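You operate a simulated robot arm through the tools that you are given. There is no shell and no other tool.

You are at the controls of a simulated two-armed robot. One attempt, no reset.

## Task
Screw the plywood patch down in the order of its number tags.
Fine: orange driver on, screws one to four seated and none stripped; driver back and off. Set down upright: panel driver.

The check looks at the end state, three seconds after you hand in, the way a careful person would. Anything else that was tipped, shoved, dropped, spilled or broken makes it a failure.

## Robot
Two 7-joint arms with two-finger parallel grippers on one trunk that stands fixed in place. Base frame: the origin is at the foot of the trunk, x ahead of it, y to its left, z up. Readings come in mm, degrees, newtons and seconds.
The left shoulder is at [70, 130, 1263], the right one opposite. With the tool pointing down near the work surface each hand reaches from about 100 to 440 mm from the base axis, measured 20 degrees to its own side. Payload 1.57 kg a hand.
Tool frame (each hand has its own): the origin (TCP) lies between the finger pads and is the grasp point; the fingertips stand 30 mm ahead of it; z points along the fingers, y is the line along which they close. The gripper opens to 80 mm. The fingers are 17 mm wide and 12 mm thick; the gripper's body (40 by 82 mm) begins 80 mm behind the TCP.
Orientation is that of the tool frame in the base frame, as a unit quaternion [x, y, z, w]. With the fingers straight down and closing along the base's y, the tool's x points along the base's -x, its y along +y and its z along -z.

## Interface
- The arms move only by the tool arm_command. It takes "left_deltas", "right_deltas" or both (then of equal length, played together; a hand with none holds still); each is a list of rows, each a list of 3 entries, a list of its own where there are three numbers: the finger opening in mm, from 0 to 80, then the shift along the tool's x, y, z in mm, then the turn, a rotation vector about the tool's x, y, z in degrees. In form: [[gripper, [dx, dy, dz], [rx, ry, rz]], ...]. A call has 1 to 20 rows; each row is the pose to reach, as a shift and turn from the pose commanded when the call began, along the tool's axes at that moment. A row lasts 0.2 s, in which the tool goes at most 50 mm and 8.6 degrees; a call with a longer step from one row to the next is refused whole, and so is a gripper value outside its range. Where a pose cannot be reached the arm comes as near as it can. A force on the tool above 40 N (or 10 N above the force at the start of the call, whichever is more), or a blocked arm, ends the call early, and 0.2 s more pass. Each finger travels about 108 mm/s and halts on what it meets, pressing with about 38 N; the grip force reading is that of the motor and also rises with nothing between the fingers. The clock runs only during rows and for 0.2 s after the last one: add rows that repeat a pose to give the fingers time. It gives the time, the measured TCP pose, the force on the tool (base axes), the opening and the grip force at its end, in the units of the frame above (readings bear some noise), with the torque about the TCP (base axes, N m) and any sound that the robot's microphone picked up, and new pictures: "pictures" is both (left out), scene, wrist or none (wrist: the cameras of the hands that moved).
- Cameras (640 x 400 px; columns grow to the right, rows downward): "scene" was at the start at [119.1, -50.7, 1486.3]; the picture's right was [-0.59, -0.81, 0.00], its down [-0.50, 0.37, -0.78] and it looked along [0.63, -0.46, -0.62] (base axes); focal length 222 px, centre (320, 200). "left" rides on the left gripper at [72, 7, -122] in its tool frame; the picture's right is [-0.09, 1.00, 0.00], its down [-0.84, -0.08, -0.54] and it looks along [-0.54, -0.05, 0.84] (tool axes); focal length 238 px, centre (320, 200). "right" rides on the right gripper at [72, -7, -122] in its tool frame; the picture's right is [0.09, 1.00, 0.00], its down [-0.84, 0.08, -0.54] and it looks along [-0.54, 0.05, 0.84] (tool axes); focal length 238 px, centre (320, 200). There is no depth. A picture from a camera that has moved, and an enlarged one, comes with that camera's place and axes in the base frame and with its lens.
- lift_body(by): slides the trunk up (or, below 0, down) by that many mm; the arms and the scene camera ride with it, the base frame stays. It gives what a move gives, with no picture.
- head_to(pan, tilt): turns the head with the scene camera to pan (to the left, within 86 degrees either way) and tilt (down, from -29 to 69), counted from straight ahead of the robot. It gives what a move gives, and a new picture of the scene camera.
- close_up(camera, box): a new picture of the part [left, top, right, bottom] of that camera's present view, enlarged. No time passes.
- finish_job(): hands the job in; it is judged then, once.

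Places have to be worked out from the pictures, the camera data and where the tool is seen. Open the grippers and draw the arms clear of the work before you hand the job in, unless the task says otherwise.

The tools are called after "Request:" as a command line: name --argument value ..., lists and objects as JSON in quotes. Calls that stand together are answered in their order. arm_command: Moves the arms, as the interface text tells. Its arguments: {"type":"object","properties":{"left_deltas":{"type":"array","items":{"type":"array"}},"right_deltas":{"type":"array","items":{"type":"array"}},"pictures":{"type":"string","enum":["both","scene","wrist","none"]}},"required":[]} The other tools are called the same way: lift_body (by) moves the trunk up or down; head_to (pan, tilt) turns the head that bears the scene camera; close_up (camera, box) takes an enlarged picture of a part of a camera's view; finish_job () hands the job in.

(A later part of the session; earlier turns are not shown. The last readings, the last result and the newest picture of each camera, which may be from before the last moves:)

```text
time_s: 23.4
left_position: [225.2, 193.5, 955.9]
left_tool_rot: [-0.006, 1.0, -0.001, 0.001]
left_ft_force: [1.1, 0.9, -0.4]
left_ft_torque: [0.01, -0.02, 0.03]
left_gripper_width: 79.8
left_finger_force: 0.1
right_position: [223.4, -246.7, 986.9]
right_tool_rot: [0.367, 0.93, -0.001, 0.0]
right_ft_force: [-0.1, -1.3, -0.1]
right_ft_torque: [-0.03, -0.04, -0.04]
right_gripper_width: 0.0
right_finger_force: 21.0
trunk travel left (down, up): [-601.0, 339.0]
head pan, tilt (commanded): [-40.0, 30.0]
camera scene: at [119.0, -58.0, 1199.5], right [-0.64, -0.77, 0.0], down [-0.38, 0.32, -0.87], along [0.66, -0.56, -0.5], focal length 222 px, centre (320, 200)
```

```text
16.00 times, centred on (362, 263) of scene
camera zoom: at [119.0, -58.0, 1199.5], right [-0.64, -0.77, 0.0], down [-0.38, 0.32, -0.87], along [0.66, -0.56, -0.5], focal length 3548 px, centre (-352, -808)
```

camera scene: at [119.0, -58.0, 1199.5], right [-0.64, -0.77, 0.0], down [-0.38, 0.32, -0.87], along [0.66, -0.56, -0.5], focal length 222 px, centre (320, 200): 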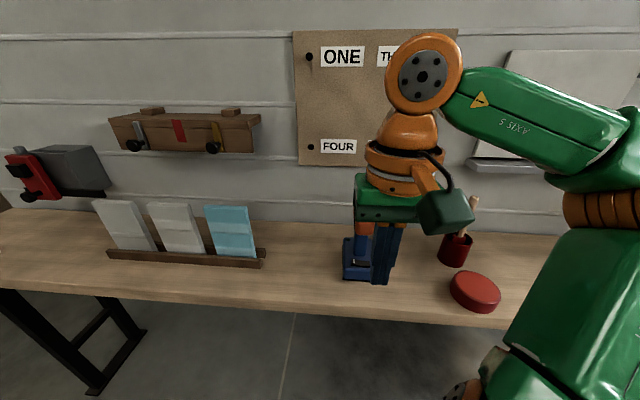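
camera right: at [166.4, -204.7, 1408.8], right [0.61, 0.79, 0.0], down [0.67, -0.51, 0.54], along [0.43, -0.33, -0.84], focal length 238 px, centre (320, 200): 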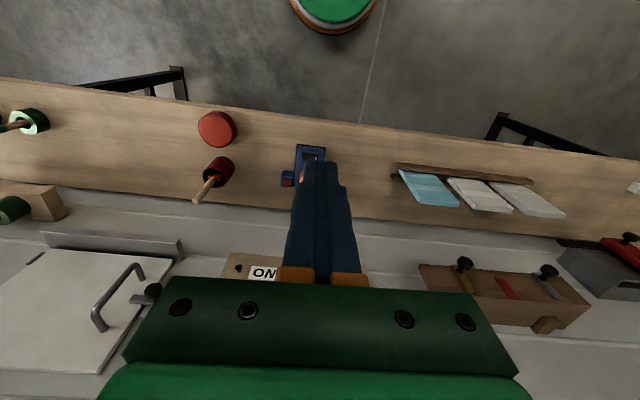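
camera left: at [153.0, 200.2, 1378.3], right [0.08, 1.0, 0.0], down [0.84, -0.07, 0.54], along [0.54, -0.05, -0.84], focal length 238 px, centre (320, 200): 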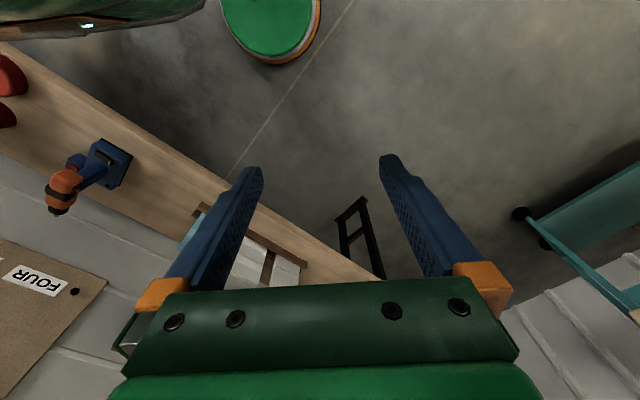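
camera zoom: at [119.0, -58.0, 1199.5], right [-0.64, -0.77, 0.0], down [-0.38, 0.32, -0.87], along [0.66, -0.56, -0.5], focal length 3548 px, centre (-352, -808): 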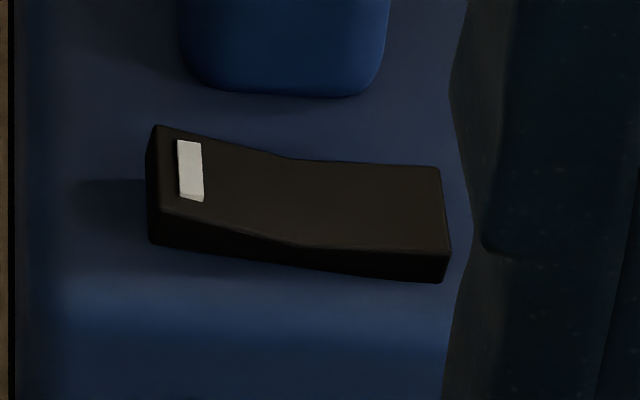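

In this zoom the white-marked left end of the rocker is clearly raised, so that's the end to press. I place it at about (364, -371, 805). I'll approach again tilted 40° and stop short to verify.

Request:
arm_command --right_deltas '[[0, [0, 0, 30], [0, -8, 0]], [0, [0, 1, 60], [0, -16, 0]], [0, [-10, 2, 90], [0, -24, 0]], [0, [-30, 3, 115], [0, -32, 0]], [0, [-60, 4.6, 130], [0, -40, 0]], [0, [-100, 4.6, 130], [0, -40, 0]], [0, [-135, 4.6, 130], [0, -40, 0]], [0, [-160, 4.6, 130], [0, -40, 0]], [0, [-160, 4.6, 130], [0, -40, 0]]]' --pictures "both"

Request:
close_up --camera "right" --box '[260, 130, 380, 220]'

Request:
close_up --camera "scene" --box '[320, 210, 400, 290]'

```text
time_s: 25.4
left_position: [226.5, 194.4, 956.1]
left_tool_rot: [-0.006, 1.0, -0.002, 0.001]
left_ft_force: [-0.5, -0.5, 0.6]
left_ft_torque: [0.0, -0.01, 0.05]
left_gripper_width: 79.8
left_finger_force: 0.2
right_position: [342.6, -352.3, 857.5]
right_tool_rot: [0.344, 0.874, -0.125, 0.318]
right_ft_force: [0.9, -1.2, 0.4]
right_ft_torque: [-0.01, 0.04, 0.04]
right_gripper_width: 0.0
right_finger_force: 21.6
right hand out of reach, approached as far as the arm can: row 3, 4, 5, 6
trunk travel left (down, up): [-601.0, 339.0]
head pan, tilt (commanded): [-40.0, 30.0]
camera scene: at [118.7, -58.0, 1199.7], right [-0.64, -0.77, 0.0], down [-0.38, 0.32, -0.87], along [0.66, -0.56, -0.5], focal length 222 px, centre (320, 200)
camera right: at [239.6, -266.9, 903.7], right [0.63, 0.78, -0.06], down [0.27, -0.14, 0.95], along [0.73, -0.61, -0.3], focal length 238 px, centre (320, 200)
```

scene: 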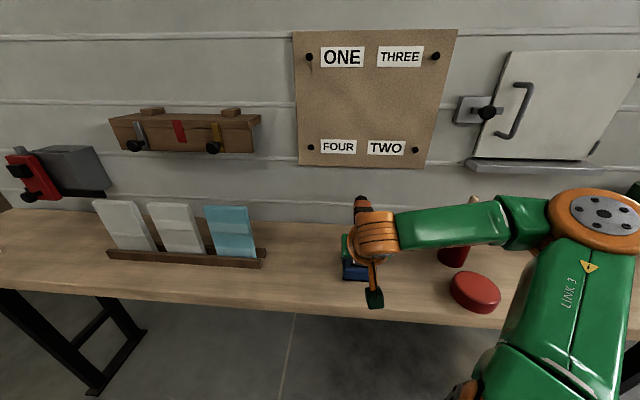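
right: 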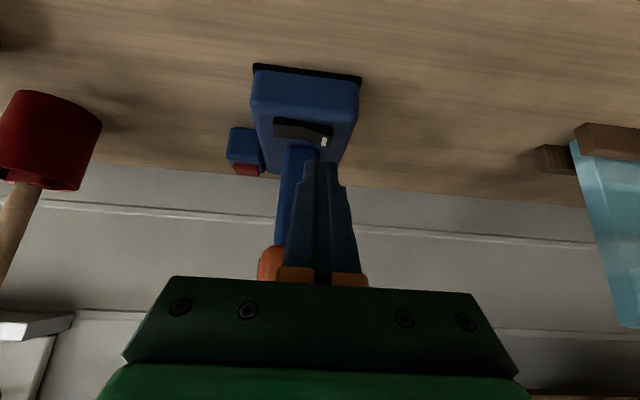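

```text
4.44 times, centred on (320, 175) of right
camera zoom: at [239.6, -266.9, 903.7], right [0.63, 0.78, -0.06], down [0.27, -0.14, 0.95], along [0.73, -0.61, -0.3], focal length 1059 px, centre (320, 311)
```

zoom: 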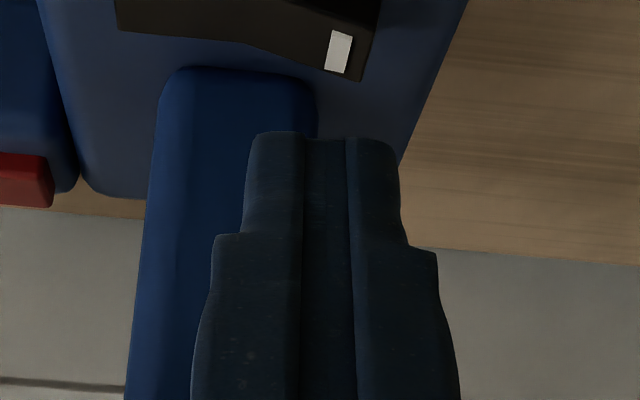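

```text
5.00 times, centred on (360, 250) of scene
camera zoom: at [118.7, -58.0, 1199.7], right [-0.64, -0.77, 0.0], down [-0.38, 0.32, -0.87], along [0.66, -0.56, -0.5], focal length 1109 px, centre (120, -50)
```

zoom: 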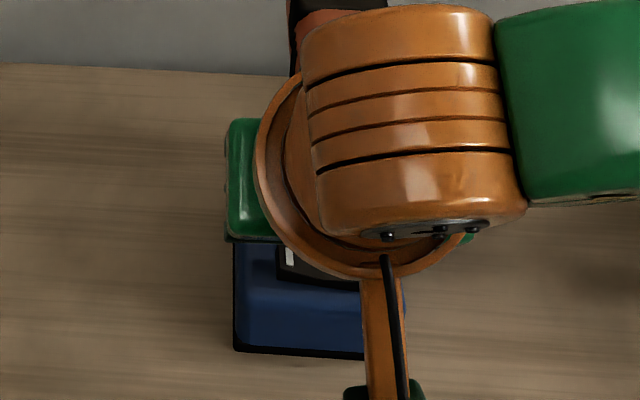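

By ray from this camera the white mark is at (364, -371, 805), and the tip is about 30 mm above and behind it. I'll move over it and press straight down in small steps, watching the force and listening for a click.

Request:
arm_command --right_deltas '[[0, [-5.4, 0.3, 17.6], [0, 0, 0]], [0, [1.0, 0.3, 25.3], [0, 0, 0]], [0, [4.8, 0.3, 29.9], [0, 0, 0]], [0, [7.4, 0.3, 33], [0, 0, 0]], [0, [7.4, 0.3, 33], [0, 0, 0]]]' --pictures "both"

Request:
close_up --camera "right" --box '[260, 110, 380, 200]'

Request:
close_up --camera "scene" --box '[320, 210, 400, 290]'

```text
time_s: 26.5
left_position: [222.2, 196.0, 956.3]
left_tool_rot: [-0.005, 1.0, -0.004, 0.003]
left_ft_force: [-0.3, -0.9, 0.3]
left_ft_torque: [-0.01, -0.02, -0.01]
left_gripper_width: 79.9
left_finger_force: 0.1
right_position: [354.5, -362.1, 831.9]
right_tool_rot: [0.343, 0.871, -0.128, 0.329]
right_ft_force: [-4.5, 2.8, 13.9]
right_ft_torque: [-0.13, 0.07, -0.06]
right_gripper_width: 0.0
right_finger_force: 21.3
trunk travel left (down, up): [-601.0, 339.0]
head pan, tilt (commanded): [-40.0, 30.0]
stopped in row 5 (right hand): the force on the tool passed its limit at 42 N (the readings are from after the stop); the commanded pose is now the measured one
camera scene: at [114.3, -54.3, 1200.2], right [-0.64, -0.77, 0.0], down [-0.38, 0.32, -0.87], along [0.67, -0.56, -0.5], focal length 222 px, centre (320, 200)
camera right: at [250.4, -276.8, 877.6], right [0.63, 0.78, -0.06], down [0.25, -0.13, 0.96], along [0.74, -0.62, -0.27], focal length 238 px, centre (320, 200)
```

scene: 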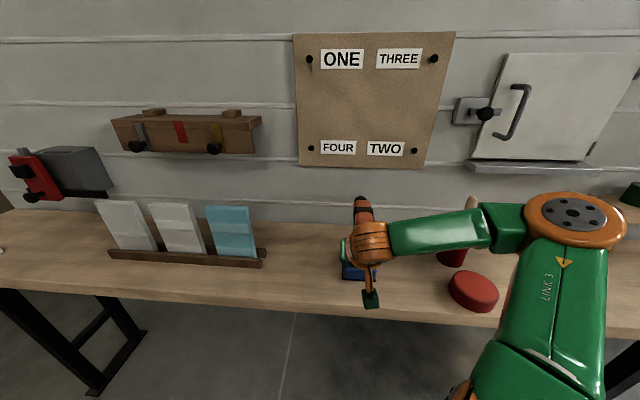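
right: 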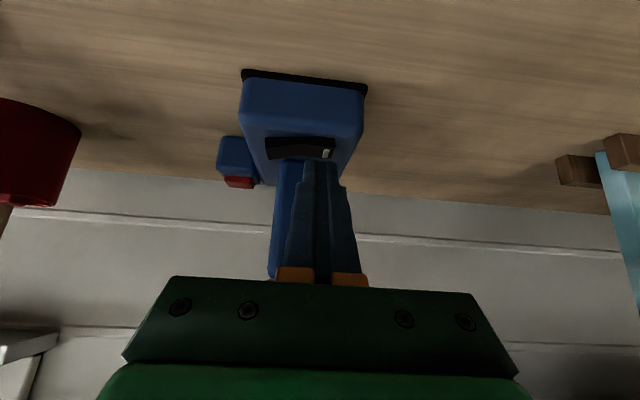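

```text
4.44 times, centred on (320, 155) of right
camera zoom: at [250.4, -276.8, 877.6], right [0.63, 0.78, -0.06], down [0.25, -0.13, 0.96], along [0.74, -0.62, -0.27], focal length 1059 px, centre (320, 400)
```

zoom: 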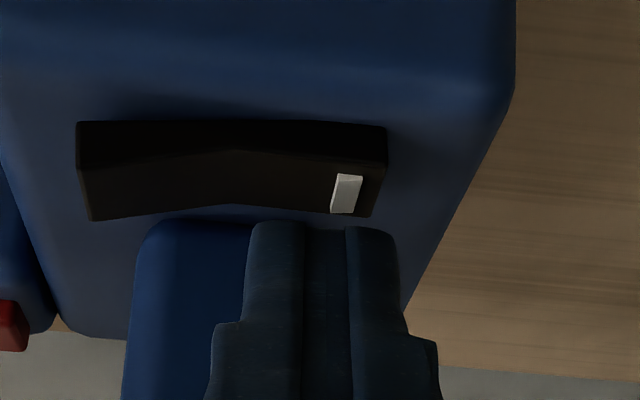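

```text
5.00 times, centred on (360, 250) of scene
camera zoom: at [114.3, -54.3, 1200.2], right [-0.64, -0.77, 0.0], down [-0.38, 0.32, -0.87], along [0.67, -0.56, -0.5], focal length 1109 px, centre (120, -50)
```

zoom: 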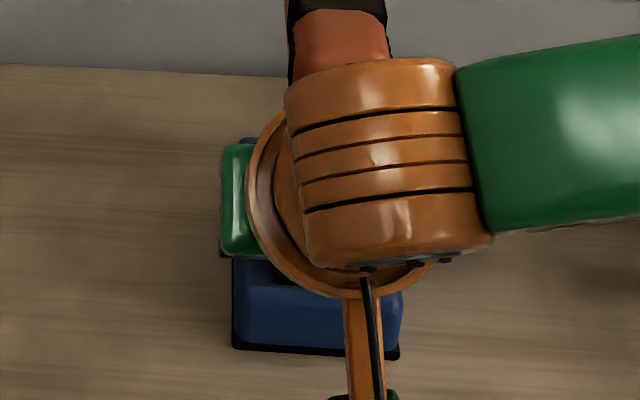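

The press reached 42 N, and in the wrist view the rocker's white end now sits lower with the other end raised, so it seems to have toggled. I'll back off along the tool axis and check the lamp and rocker.

Request:
arm_command --right_deltas '[[0, [0, 0, -20], [0, 0, 0]], [0, [10, 0, -60], [0, 0, 0]], [0, [20, 0, -105], [0, 0, 0]], [0, [20, 0, -105], [0, 0, 0]]]' --pictures "both"

Request:
close_up --camera "right" --box '[230, 60, 390, 180]'

Request:
close_up --camera "scene" --box '[330, 180, 390, 285]'

```text
time_s: 27.5
left_position: [225.2, 195.2, 957.2]
left_tool_rot: [-0.005, 1.0, -0.002, 0.001]
left_ft_force: [0.4, 0.0, -0.3]
left_ft_torque: [0.02, 0.02, 0.04]
left_gripper_width: 80.0
left_finger_force: 0.1
right_position: [307.4, -311.9, 906.1]
right_tool_rot: [0.343, 0.872, -0.127, 0.324]
right_ft_force: [0.1, -0.6, -0.2]
right_ft_torque: [0.03, -0.03, 0.0]
right_gripper_width: 0.0
right_finger_force: 20.9
right hand out of reach, approached as far as the arm can: row 3, 4
trunk travel left (down, up): [-601.0, 339.0]
head pan, tilt (commanded): [-40.0, 30.0]
camera scene: at [119.3, -58.4, 1199.5], right [-0.64, -0.77, 0.0], down [-0.38, 0.32, -0.87], along [0.66, -0.56, -0.5], focal length 222 px, centre (320, 200)
camera right: at [202.9, -225.9, 951.4], right [0.63, 0.78, -0.06], down [0.26, -0.14, 0.96], along [0.73, -0.62, -0.28], focal length 238 px, centre (320, 200)
```

scene: 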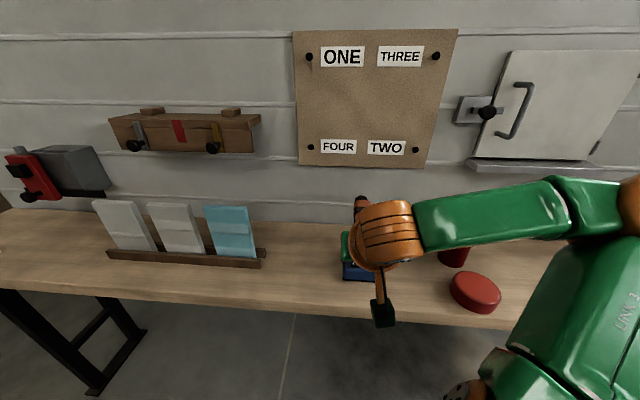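
right: 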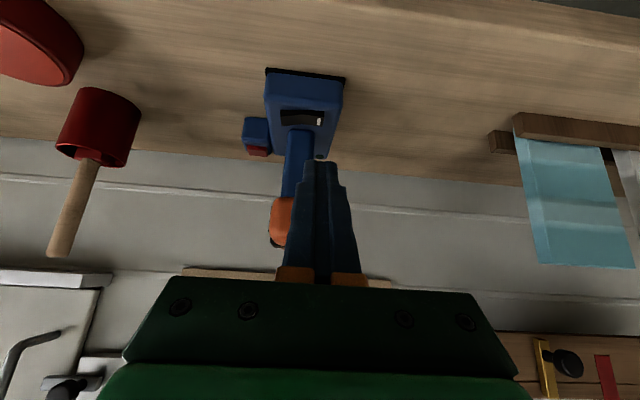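

```text
3.33 times, centred on (310, 120) of right
camera zoom: at [202.9, -225.9, 951.4], right [0.63, 0.78, -0.06], down [0.26, -0.14, 0.96], along [0.73, -0.62, -0.28], focal length 794 px, centre (353, 467)
```

zoom: 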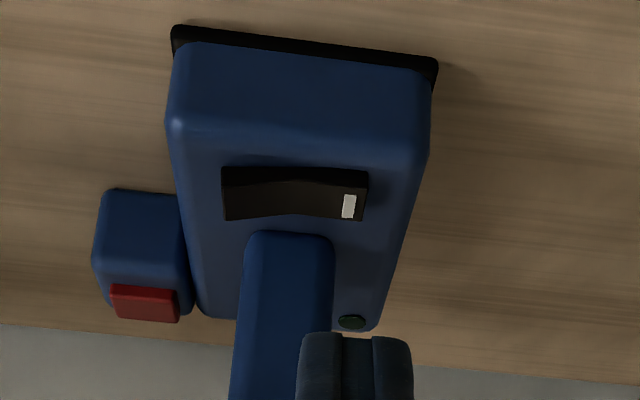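

```text
3.81 times, centred on (360, 232) of scene
camera zoom: at [119.3, -58.4, 1199.5], right [-0.64, -0.77, 0.0], down [-0.38, 0.32, -0.87], along [0.66, -0.56, -0.5], focal length 845 px, centre (168, 76)
```

zoom: 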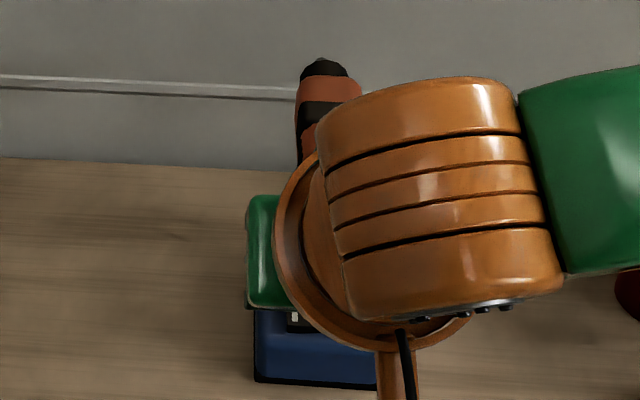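

The rocker has flipped: the marked half now lies flat and the other half is raised. The dark green lens and the red pad need a closer look.

Request:
close_up --camera "right" --box '[300, 120, 350, 160]'

Request:
close_up --camera "right" --box '[230, 100, 290, 170]'

```text
10.00 times, centred on (325, 140) of right
camera zoom: at [202.9, -225.9, 951.4], right [0.63, 0.78, -0.06], down [0.26, -0.14, 0.96], along [0.73, -0.62, -0.28], focal length 2384 px, centre (270, 800)
```

zoom: 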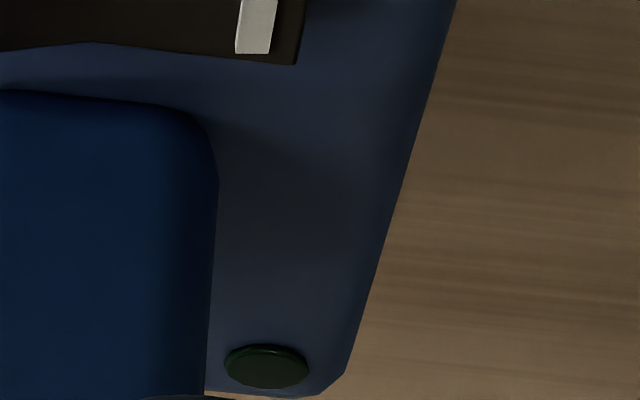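

```text
5.71 times, centred on (260, 135) of right
camera zoom: at [202.9, -225.9, 951.4], right [0.63, 0.78, -0.06], down [0.26, -0.14, 0.96], along [0.73, -0.62, -0.28], focal length 1362 px, centre (663, 571)
```

zoom: 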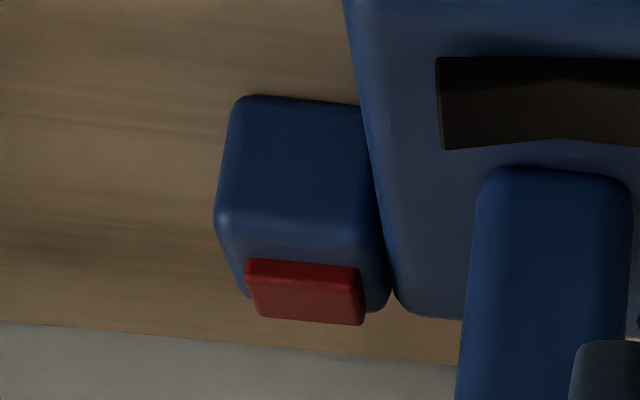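

I still can't tell whether the lamp lights. I'll move the hand up and to the right so the head camera gets a clear look at the driver.

Request:
arm_command --right_deltas '[[0, [0, -20, -30], [0, 0, 0]], [0, [-10, -50, -60], [0, 8, 0]], [0, [-20, -90, -80], [0, 16, 0]], [0, [-40, -130, -90], [0, 24, 0]], [0, [-60, -160, -100], [0, 24, 0]], [0, [-60, -160, -100], [0, 24, 0]]]' --pictures "both"

Request:
close_up --camera "scene" --box '[325, 180, 405, 290]'

```text
time_s: 28.9
left_position: [225.3, 193.1, 956.6]
left_tool_rot: [-0.005, 1.0, -0.001, 0.001]
left_ft_force: [-0.2, 1.0, -0.1]
left_ft_torque: [0.04, 0.0, 0.01]
left_gripper_width: 79.7
left_finger_force: 0.0
right_position: [184.3, -416.9, 1020.5]
right_tool_rot: [0.362, 0.92, -0.053, 0.137]
right_ft_force: [-0.3, -1.0, -0.1]
right_ft_torque: [-0.01, 0.01, 0.01]
right_gripper_width: 0.0
right_finger_force: 21.3
right hand out of reach, approached as far as the arm can: row 1
trunk travel left (down, up): [-601.0, 339.0]
head pan, tilt (commanded): [-40.0, 30.0]
camera scene: at [119.3, -58.0, 1199.6], right [-0.64, -0.77, 0.0], down [-0.38, 0.32, -0.87], along [0.66, -0.56, -0.5], focal length 222 px, centre (320, 200)
camera right: at [103.2, -351.4, 1116.4], right [0.61, 0.79, -0.03], down [0.52, -0.38, 0.76], along [0.59, -0.48, -0.65], focal length 238 px, centre (320, 200)
```

scene: 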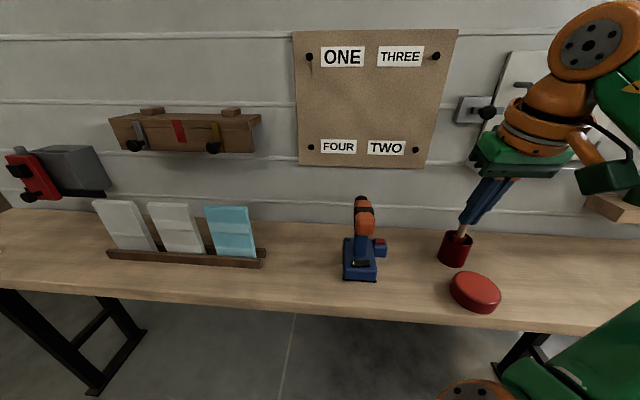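
right: 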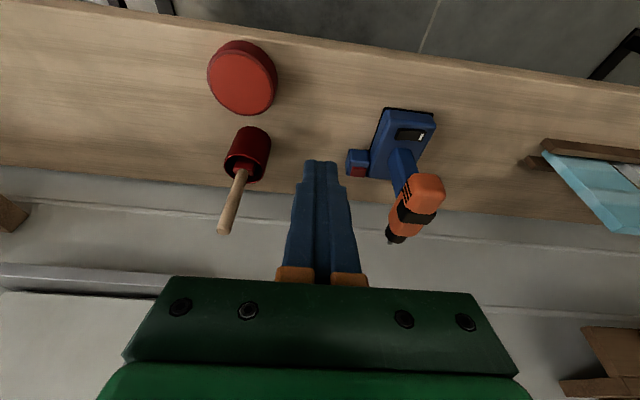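

```text
3.64 times, centred on (365, 235) of scene
camera zoom: at [119.3, -58.0, 1199.6], right [-0.64, -0.77, 0.0], down [-0.38, 0.32, -0.87], along [0.66, -0.56, -0.5], focal length 806 px, centre (156, 73)
```

zoom: 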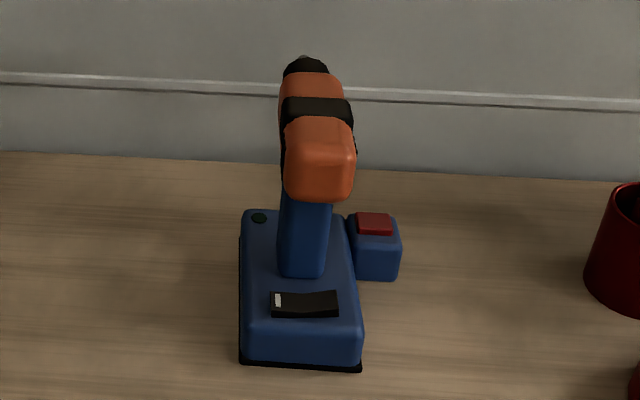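

Request:
close_up --camera "scene" --box '[340, 230, 380, 285]'

Request:
close_up --camera "right" --box '[340, 90, 460, 250]'

Request:
close_up --camera "right" --box '[335, 130, 415, 190]'

```text
7.27 times, centred on (360, 258) of scene
camera zoom: at [119.3, -58.0, 1199.6], right [-0.64, -0.77, 0.0], down [-0.38, 0.32, -0.87], along [0.66, -0.56, -0.5], focal length 1612 px, centre (29, -218)
```

zoom: 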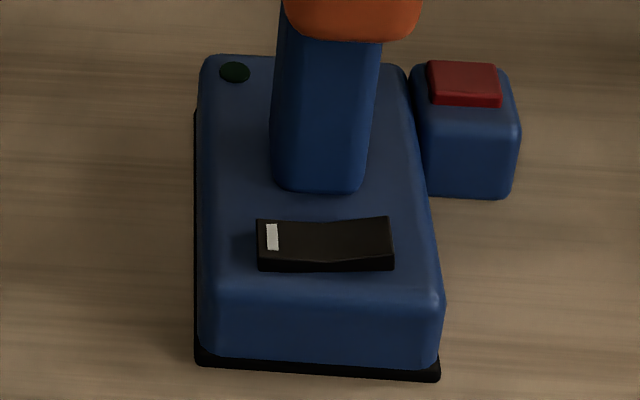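

```text
2.50 times, centred on (400, 170) of right
camera zoom: at [103.2, -351.4, 1116.4], right [0.61, 0.79, -0.03], down [0.52, -0.38, 0.76], along [0.59, -0.48, -0.65], focal length 596 px, centre (120, 275)
```

zoom: 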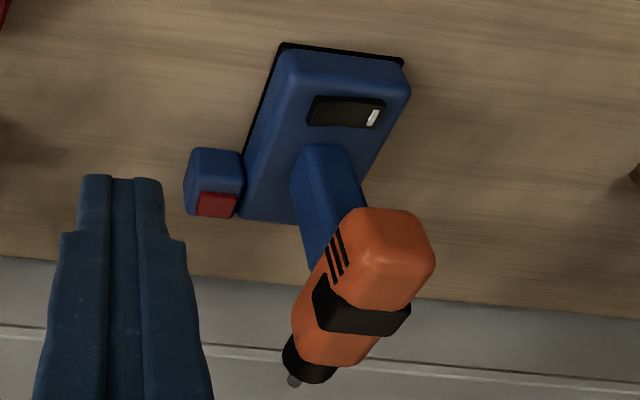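

```text
6.67 times, centred on (375, 160) of right
camera zoom: at [103.2, -351.4, 1116.4], right [0.61, 0.79, -0.03], down [0.52, -0.38, 0.76], along [0.59, -0.48, -0.65], focal length 1589 px, centre (-47, 467)
```

zoom: 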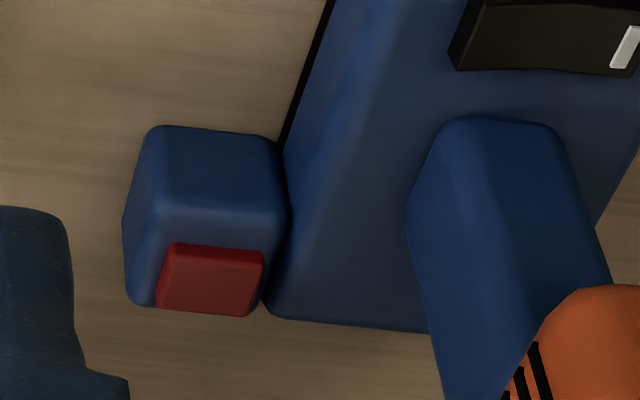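

The mark end is down, the opposite end is up, and the lens is still dark. I want to know what the red pad does while the bit touches nothing. It's centred near (372, -483, 800), so I'll bring the closed fingertips over it from the back right and check.

Request:
arm_command --right_deltas '[[0, [-14, 10, 28], [-1.4, -3.3, -2.5]], [0, [-28, 20, 56], [-2.7, -6.5, -5.1]], [0, [-42, 30, 85], [-4.1, -9.8, -7.6]], [0, [-56, 39, 113], [-5.5, -13, -10.1]], [0, [-70, 49, 141], [-6.9, -16.3, -12.6]], [0, [-84, 59, 169], [-8.2, -19.5, -15.2]], [0, [-98, 68.9, 197.7], [-9.6, -22.8, -17.7]], [0, [-98, 68.9, 197.7], [-9.6, -22.8, -17.7]]]' --pictures "both"

Request:
close_up --camera "right" --box '[260, 90, 420, 210]'

Request:
close_up --camera "scene" --box '[325, 180, 445, 290]'

```text
time_s: 30.7
left_position: [226.2, 194.6, 956.6]
left_tool_rot: [-0.004, 1.0, -0.002, 0.002]
left_ft_force: [0.1, 0.1, 1.3]
left_ft_torque: [0.0, 0.01, -0.02]
left_gripper_width: 79.8
left_finger_force: 0.0
right_position: [340.4, -467.9, 859.2]
right_tool_rot: [0.187, 0.921, -0.067, 0.334]
right_ft_force: [0.1, 0.6, -0.4]
right_ft_torque: [0.01, 0.0, 0.0]
right_gripper_width: 0.1
right_finger_force: 21.4
trunk travel left (down, up): [-601.0, 339.0]
head pan, tilt (commanded): [-40.0, 30.0]
camera scene: at [118.7, -57.8, 1199.7], right [-0.64, -0.77, 0.0], down [-0.38, 0.32, -0.87], along [0.66, -0.56, -0.5], focal length 222 px, centre (320, 200)
camera right: at [214.3, -424.0, 906.6], right [0.32, 0.94, -0.06], down [0.3, -0.04, 0.95], along [0.9, -0.32, -0.3], focal length 238 px, centre (320, 200)
```

scene: 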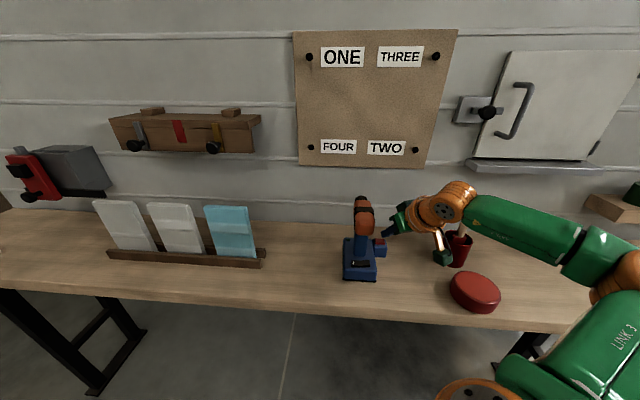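
right: 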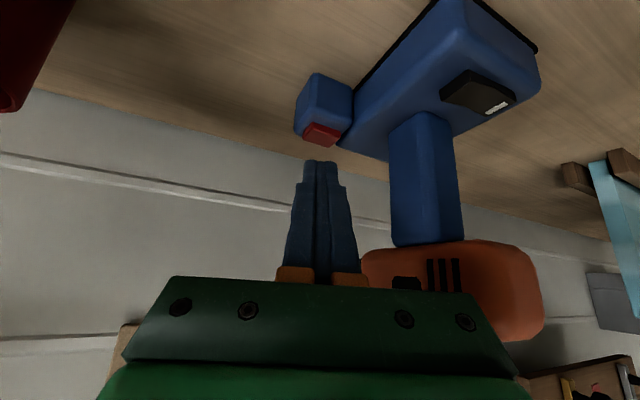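

```text
3.33 times, centred on (340, 150) of right
camera zoom: at [214.3, -424.0, 906.6], right [0.32, 0.94, -0.06], down [0.3, -0.04, 0.95], along [0.9, -0.32, -0.3], focal length 794 px, centre (253, 367)
```

zoom: 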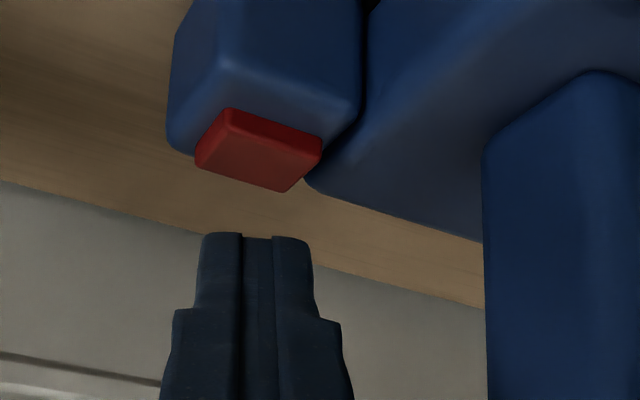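

```text
3.64 times, centred on (385, 235) of scene
camera zoom: at [118.7, -57.8, 1199.7], right [-0.64, -0.77, 0.0], down [-0.38, 0.32, -0.87], along [0.66, -0.56, -0.5], focal length 806 px, centre (84, 73)
```

zoom: 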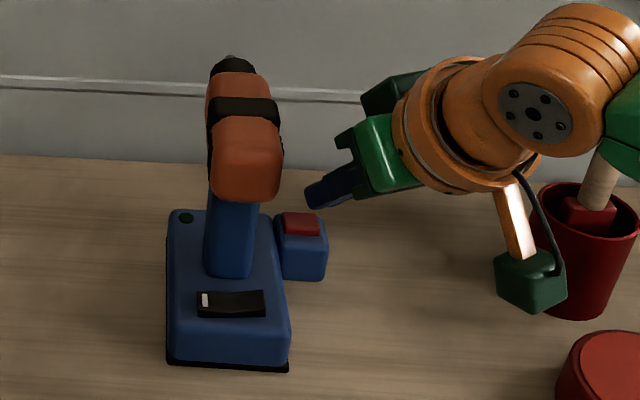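

The pad is a raised push button with the fingertip about 30 mm above and behind it. I'll press it in small steps while watching for a lamp or sound.

Request:
arm_command --right_deltas '[[0, [-6.4, -1.5, 25], [0, 0, 0]], [0, [-0.7, -1.5, 31.9], [0, 0, 0]], [0, [3.2, -1.5, 36.5], [0, 0, 0]], [0, [5.2, -1.5, 38.9], [0, 0, 0]], [0, [5.2, -1.5, 38.9], [0, 0, 0]]]' --pictures "both"

Request:
close_up --camera "scene" --box '[325, 180, 445, 290]'

Request:
close_up --camera "right" --box '[260, 90, 420, 210]'

```text
time_s: 31.9
left_position: [225.1, 194.0, 957.3]
left_tool_rot: [-0.006, 1.0, -0.003, 0.002]
left_ft_force: [0.1, 0.0, -0.3]
left_ft_torque: [0.01, 0.01, 0.01]
left_gripper_width: 79.9
left_finger_force: 0.1
right_position: [360.0, -476.7, 827.6]
right_tool_rot: [0.188, 0.92, -0.068, 0.336]
right_ft_force: [0.2, -3.5, 9.7]
right_ft_torque: [-0.19, -0.17, -0.04]
right_gripper_width: 0.1
right_finger_force: 21.2
trunk travel left (down, up): [-601.0, 339.0]
head pan, tilt (commanded): [-40.0, 30.0]
heard: click
camera scene: at [117.7, -56.9, 1199.9], right [-0.64, -0.77, 0.0], down [-0.38, 0.32, -0.87], along [0.66, -0.56, -0.5], focal length 222 px, centre (320, 200)
camera right: at [233.1, -431.8, 874.0], right [0.32, 0.94, -0.06], down [0.3, -0.04, 0.95], along [0.9, -0.33, -0.29], focal length 238 px, centre (320, 200)
```

scene: 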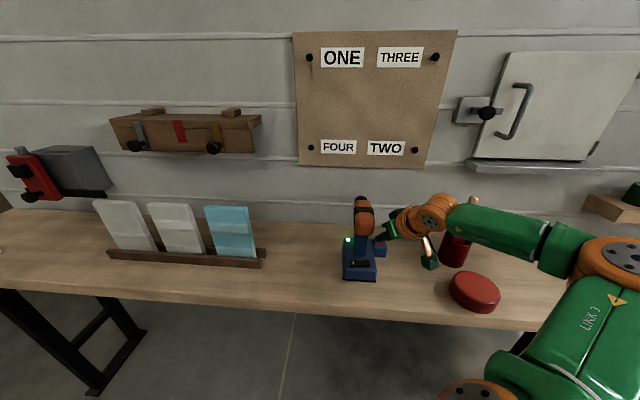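
right: 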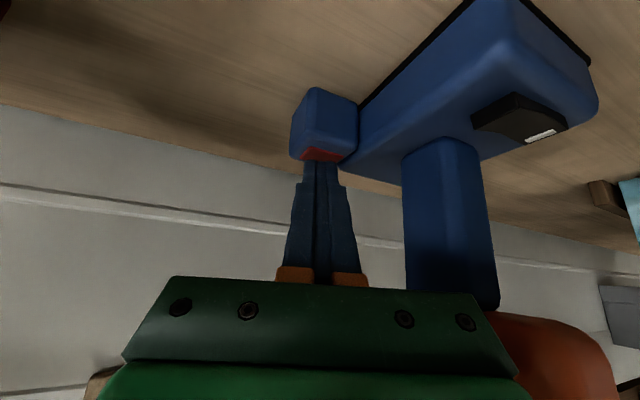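

```text
3.64 times, centred on (385, 235) of scene
camera zoom: at [117.7, -56.9, 1199.9], right [-0.64, -0.77, 0.0], down [-0.38, 0.32, -0.87], along [0.66, -0.56, -0.5], focal length 806 px, centre (84, 73)
```

zoom: 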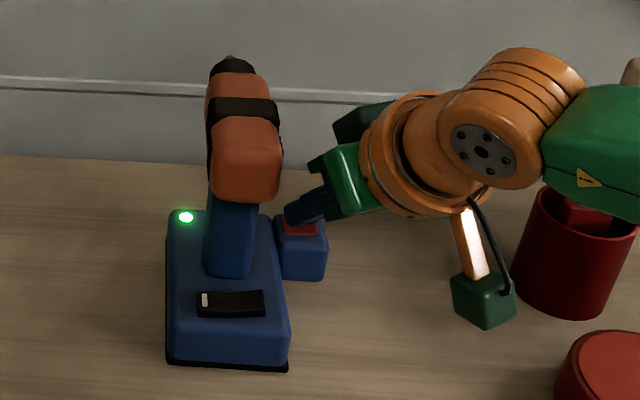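

```text
3.33 times, centred on (340, 150) of right
camera zoom: at [233.1, -431.8, 874.0], right [0.32, 0.94, -0.06], down [0.3, -0.04, 0.95], along [0.9, -0.33, -0.29], focal length 794 px, centre (253, 367)
```

zoom: 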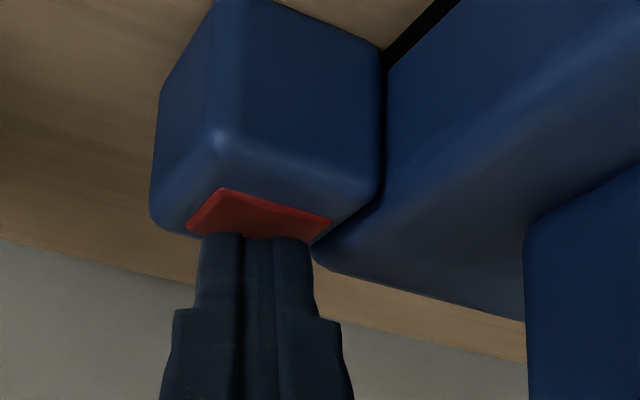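

There was a click and the lamp turned green, so the red pad is the power button. The rocker is some other control, perhaps direction, and I changed it from how I found it. I'll release the pad and see whether the lamp stays lit.

Request:
arm_command --right_deltas '[[0, [-5, 0, -15], [0, 0, 0]], [0, [5, 0, -50], [0, 0, 0]], [0, [20, 0, -90], [0, 0, 0]], [0, [20, 0, -90], [0, 0, 0]]]' --pictures "both"

Request:
close_up --camera "scene" --box '[325, 180, 445, 290]'

Request:
close_up --camera "right" --box '[280, 60, 480, 260]'

```text
time_s: 32.9
left_position: [226.3, 193.9, 954.5]
left_tool_rot: [-0.006, 1.0, -0.002, 0.001]
left_ft_force: [0.2, 0.5, 0.4]
left_ft_torque: [-0.01, 0.06, 0.01]
left_gripper_width: 79.9
left_finger_force: 0.0
right_position: [293.3, -448.9, 881.6]
right_tool_rot: [0.188, 0.921, -0.067, 0.334]
right_ft_force: [-1.3, 0.0, 0.3]
right_ft_torque: [-0.02, 0.01, -0.01]
right_gripper_width: 0.0
right_finger_force: 20.8
trunk travel left (down, up): [-601.0, 339.0]
head pan, tilt (commanded): [-40.0, 30.0]
camera scene: at [119.9, -58.6, 1199.5], right [-0.64, -0.77, 0.0], down [-0.38, 0.32, -0.87], along [0.66, -0.56, -0.5], focal length 222 px, centre (320, 200)
camera right: at [166.3, -403.8, 929.2], right [0.32, 0.94, -0.06], down [0.3, -0.05, 0.95], along [0.9, -0.32, -0.3], focal length 238 px, centre (320, 200)
```

scene: 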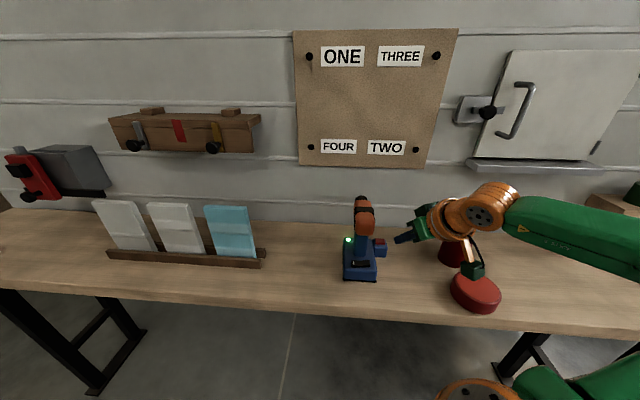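
right: 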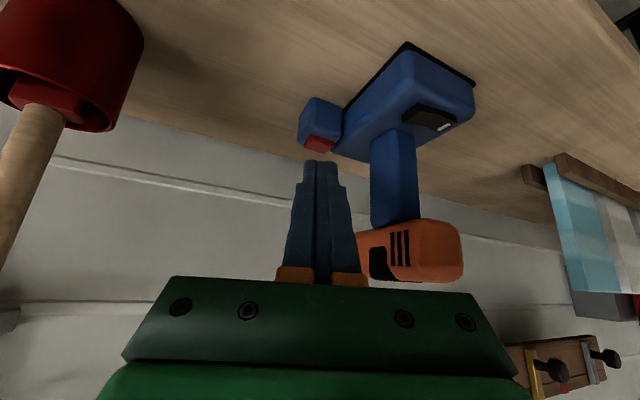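

```text
3.64 times, centred on (385, 235) of scene
camera zoom: at [119.9, -58.6, 1199.5], right [-0.64, -0.77, 0.0], down [-0.38, 0.32, -0.87], along [0.66, -0.56, -0.5], focal length 806 px, centre (84, 73)
```

zoom: 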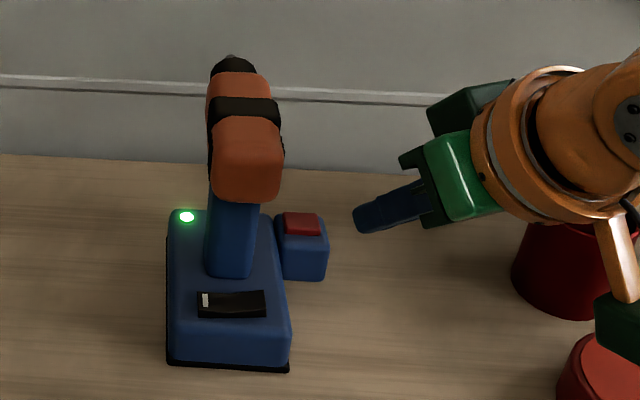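

```text
2.00 times, centred on (380, 160) of right
camera zoom: at [166.3, -403.8, 929.2], right [0.32, 0.94, -0.06], down [0.3, -0.05, 0.95], along [0.9, -0.32, -0.3], focal length 477 px, centre (200, 280)
```

zoom: 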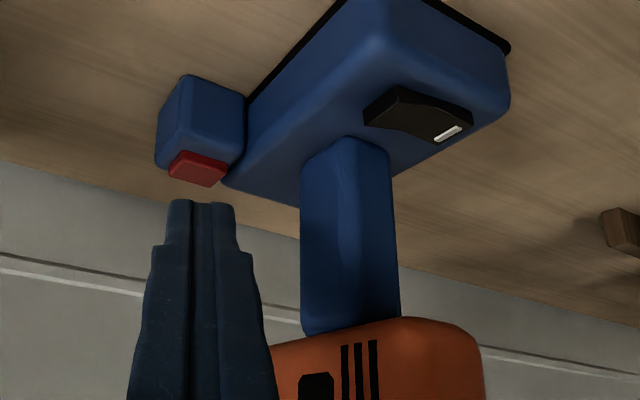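

The lamp stays green, so the driver is on. To undo my change I'll press the rocker's unmarked right end, approaching from behind again, and check that the lamp stays lit.

Request:
arm_command --right_deltas '[[0, [25, 10, -20], [3.2, 0, 3.8]], [0, [35, 35, -25], [6.4, 0, 7.7]], [0, [40, 65, -15], [10.3, 0, 12.2]], [0, [30, 83.3, 2], [12.86, 0, 15.3]], [0, [23.3, 83.3, 12.6], [12.86, 0, 15.3]], [0, [23.3, 83.3, 12.6], [12.86, 0, 15.3]]]' --pictures "wrist"

Request:
close_up --camera "right" --box '[240, 60, 400, 190]'

```text
time_s: 34.3
left_position: [226.5, 194.0, 957.3]
left_tool_rot: [-0.006, 1.0, -0.002, 0.001]
left_ft_force: [0.6, -1.1, 0.4]
left_ft_torque: [0.01, -0.01, 0.02]
left_gripper_width: 79.8
left_finger_force: 0.1
right_position: [317.1, -369.0, 856.0]
right_tool_rot: [0.344, 0.874, -0.125, 0.318]
right_ft_force: [0.5, 0.0, -0.8]
right_ft_torque: [0.02, 0.01, -0.02]
right_gripper_width: 0.0
right_finger_force: 21.1
right hand out of reach, approached as far as the arm can: row 3
trunk travel left (down, up): [-601.0, 339.0]
head pan, tilt (commanded): [-40.0, 30.0]
camera right: at [214.2, -283.3, 904.9], right [0.63, 0.78, -0.06], down [0.27, -0.15, 0.95], along [0.73, -0.61, -0.3], focal length 238 px, centre (320, 200)
```

right: 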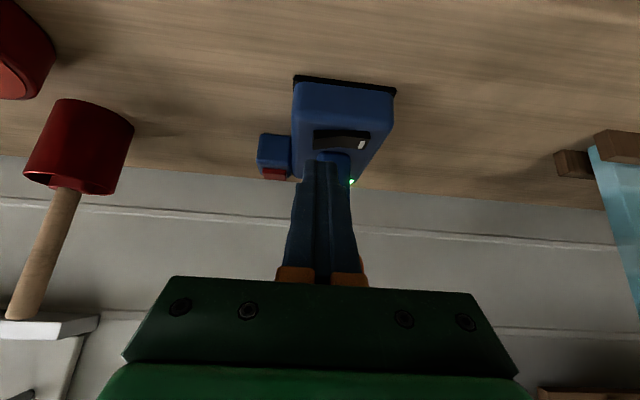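

```text
3.08 times, centred on (320, 125) of right
camera zoom: at [214.2, -283.3, 904.9], right [0.63, 0.78, -0.06], down [0.27, -0.15, 0.95], along [0.73, -0.61, -0.3], focal length 733 px, centre (320, 431)
```

zoom: 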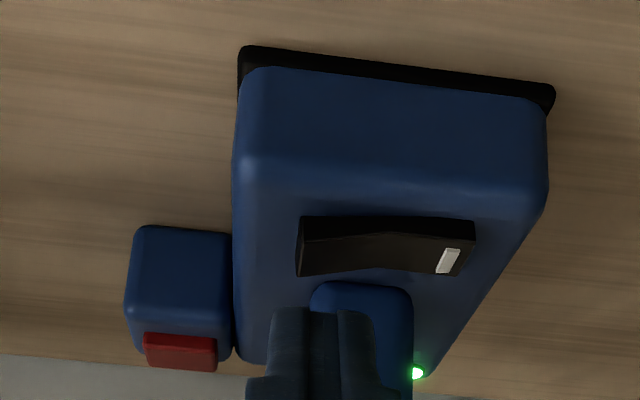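

The unmarked end is raised and right under the fingertip path, and the lamp is green. I'll press it down as before.

Request:
arm_command --right_deltas '[[0, [-8.5, 0.3, 20.2], [0, 0, 0]], [0, [-2.7, 0.3, 27.1], [0, 0, 0]], [0, [0.5, 0.3, 30.9], [0, 0, 0]], [0, [2.4, 0.3, 33.2], [0, 0, 0]], [0, [3.7, 0.3, 34.7], [0, 0, 0]], [0, [3.7, 0.3, 34.7], [0, 0, 0]]]' --pictures "wrist"

Request:
close_up --camera "right" --box '[240, 60, 400, 190]'

```text
time_s: 35.7
left_position: [222.8, 196.1, 956.7]
left_tool_rot: [-0.005, 1.0, -0.003, 0.003]
left_ft_force: [1.3, 0.1, 0.0]
left_ft_torque: [0.0, 0.02, -0.01]
left_gripper_width: 80.2
left_finger_force: 0.0
right_position: [331.6, -381.2, 833.0]
right_tool_rot: [0.345, 0.872, -0.127, 0.322]
right_ft_force: [10.7, -13.3, 35.9]
right_ft_torque: [-0.56, -0.82, -0.16]
right_gripper_width: 0.0
right_finger_force: 20.9
trunk travel left (down, up): [-601.0, 339.0]
head pan, tilt (commanded): [-40.0, 30.0]
camera right: at [227.6, -295.5, 879.3], right [0.63, 0.78, -0.06], down [0.26, -0.14, 0.96], along [0.73, -0.61, -0.29], focal length 238 px, centre (320, 200)
```

right: 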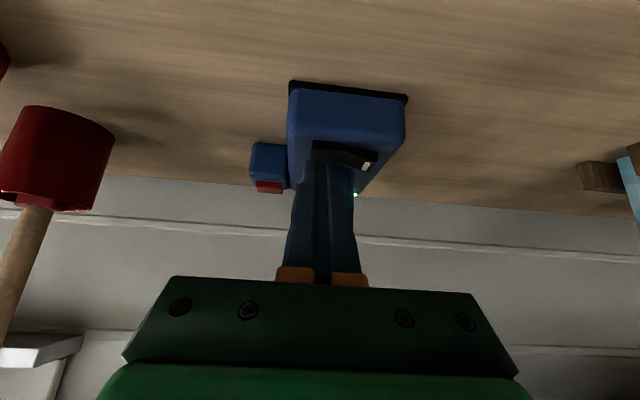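

```text
3.08 times, centred on (320, 125) of right
camera zoom: at [227.6, -295.5, 879.3], right [0.63, 0.78, -0.06], down [0.26, -0.14, 0.96], along [0.73, -0.61, -0.29], focal length 733 px, centre (320, 431)
```

zoom: 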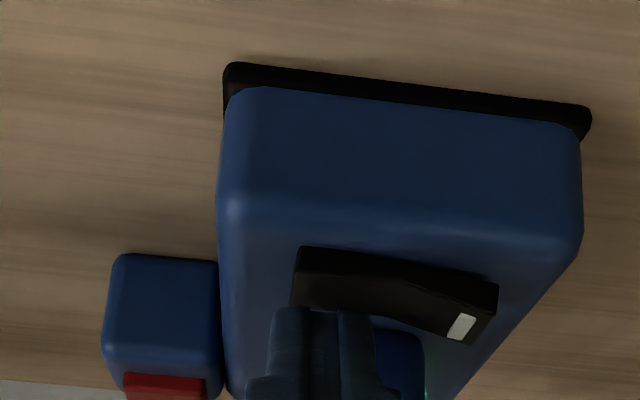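

The rocker is back in its original position with the mark end up, and the lamp is still green. I'll back off and check the whole driver.

Request:
arm_command --right_deltas '[[0, [-3, 0, -8], [0, 0, 0]], [0, [0, 0, -30], [0, 0, 0]], [0, [15, -20, -65], [0, 0, 0]], [0, [20, -70, -90], [0, 8, 0]], [0, [10, -115, -110], [0, 16, 0]], [0, [0, -160, -120], [0, 24, 0]], [0, [0, -160, -120], [0, 24, 0]]]' --pictures "both"

Request:
close_up --camera "scene" --box '[325, 180, 405, 290]'

Request:
close_up --camera "right" --box '[340, 60, 500, 260]'

```text
refused: row 4 steps farther than a row can; nothing moved
```

```text
3.64 times, centred on (365, 235) of scene
camera zoom: at [116.5, -55.7, 1200.5], right [-0.64, -0.77, 0.0], down [-0.38, 0.32, -0.87], along [0.66, -0.56, -0.5], focal length 806 px, centre (156, 73)
```

zoom: 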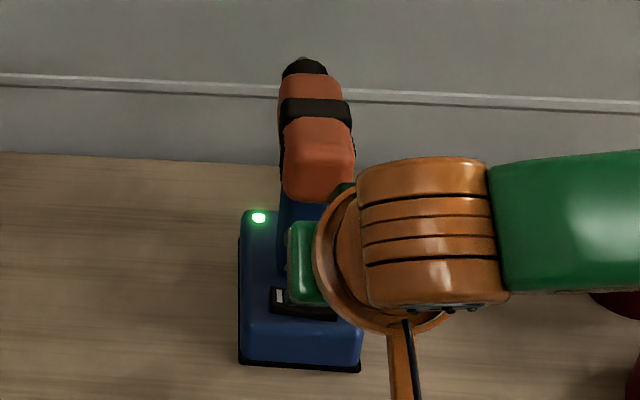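

```text
2.00 times, centred on (420, 160) of right
camera zoom: at [227.6, -295.5, 879.3], right [0.63, 0.78, -0.06], down [0.26, -0.14, 0.96], along [0.73, -0.61, -0.29], focal length 477 px, centre (120, 280)
```

zoom: 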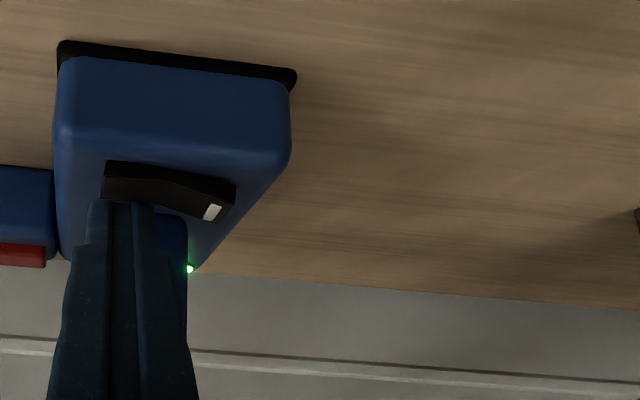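

One row was a little too long, so the command was refused. I'll repeat the retreat with shorter steps.

Request:
arm_command --right_deltas '[[0, [-3, 0, -8], [0, 0, 0]], [0, [0, 0, -30], [0, 0, 0]], [0, [15, -20, -65], [0, 0, 0]], [0, [18, -60, -85], [0, 8, 0]], [0, [12, -100, -100], [0, 16, 0]], [0, [5, -140, -115], [0, 24, 0]], [0, [0, -160, -120], [0, 24, 0]], [0, [0, -160, -120], [0, 24, 0]]]' --pictures "both"

Request:
close_up --camera "scene" --box '[325, 180, 405, 290]'

Request:
close_up --camera "right" --box '[340, 60, 500, 260]'

```text
time_s: 37.5
left_position: [225.1, 194.4, 956.3]
left_tool_rot: [-0.004, 1.0, -0.002, 0.001]
left_ft_force: [-0.2, 0.2, -0.7]
left_ft_torque: [0.0, -0.01, 0.01]
left_gripper_width: 80.0
left_finger_force: 0.0
right_position: [167.3, -446.3, 921.8]
right_tool_rot: [0.363, 0.921, -0.049, 0.129]
right_ft_force: [-0.4, -0.3, 0.0]
right_ft_torque: [0.0, -0.02, 0.01]
right_gripper_width: 0.1
right_finger_force: 21.4
right hand out of reach, approached as far as the arm can: row 3
trunk travel left (down, up): [-601.0, 339.0]
head pan, tilt (commanded): [-40.0, 30.0]
camera scene: at [119.3, -58.0, 1199.6], right [-0.64, -0.77, 0.0], down [-0.38, 0.32, -0.87], along [0.66, -0.56, -0.5], focal length 222 px, centre (320, 200)
camera right: at [86.2, -382.2, 1019.3], right [0.61, 0.79, -0.02], down [0.53, -0.39, 0.75], along [0.58, -0.47, -0.66], focal length 238 px, centre (320, 200)
```

scene: 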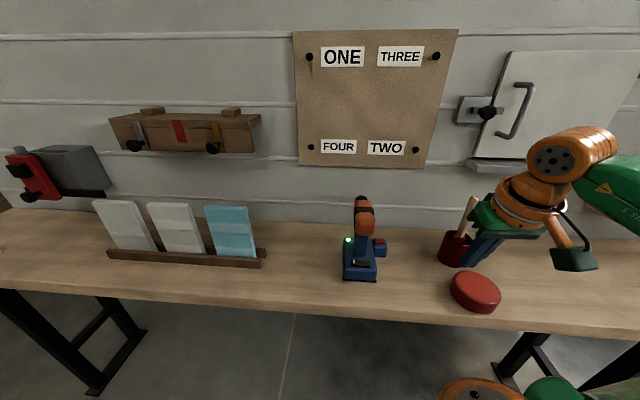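
right: 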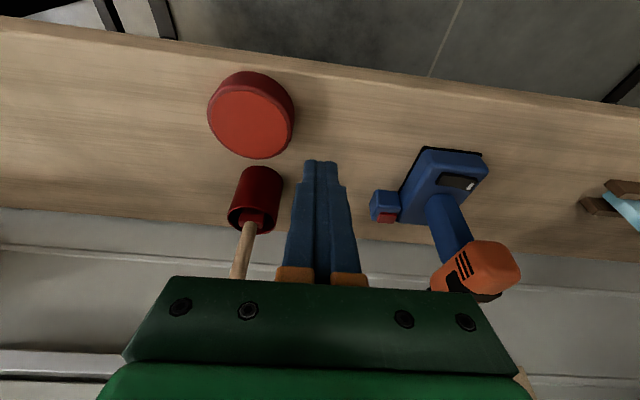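

```text
3.64 times, centred on (365, 235) of scene
camera zoom: at [119.3, -58.0, 1199.6], right [-0.64, -0.77, 0.0], down [-0.38, 0.32, -0.87], along [0.66, -0.56, -0.5], focal length 806 px, centre (156, 73)
```

zoom: 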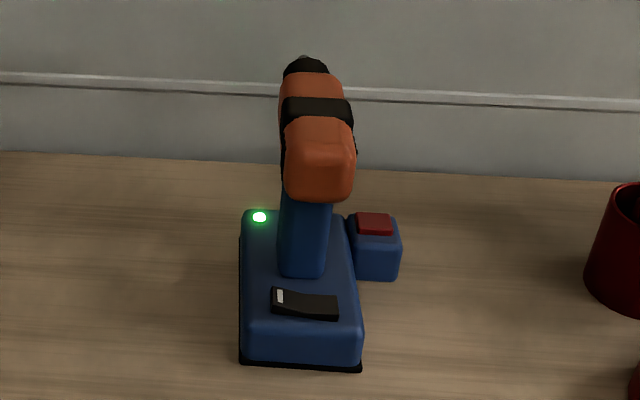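

```text
2.00 times, centred on (420, 160) of right
camera zoom: at [86.2, -382.2, 1019.3], right [0.61, 0.79, -0.02], down [0.53, -0.39, 0.75], along [0.58, -0.47, -0.66], focal length 477 px, centre (120, 280)
```

zoom: 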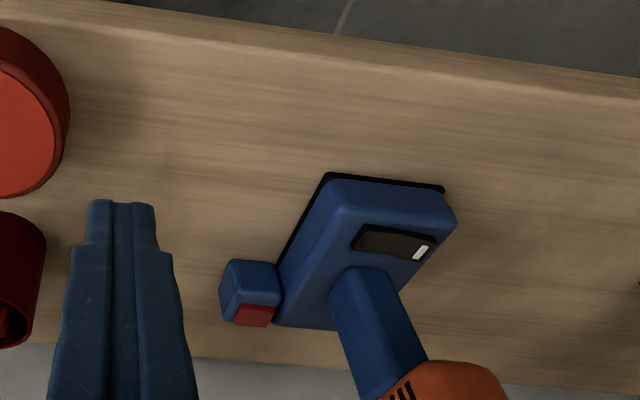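

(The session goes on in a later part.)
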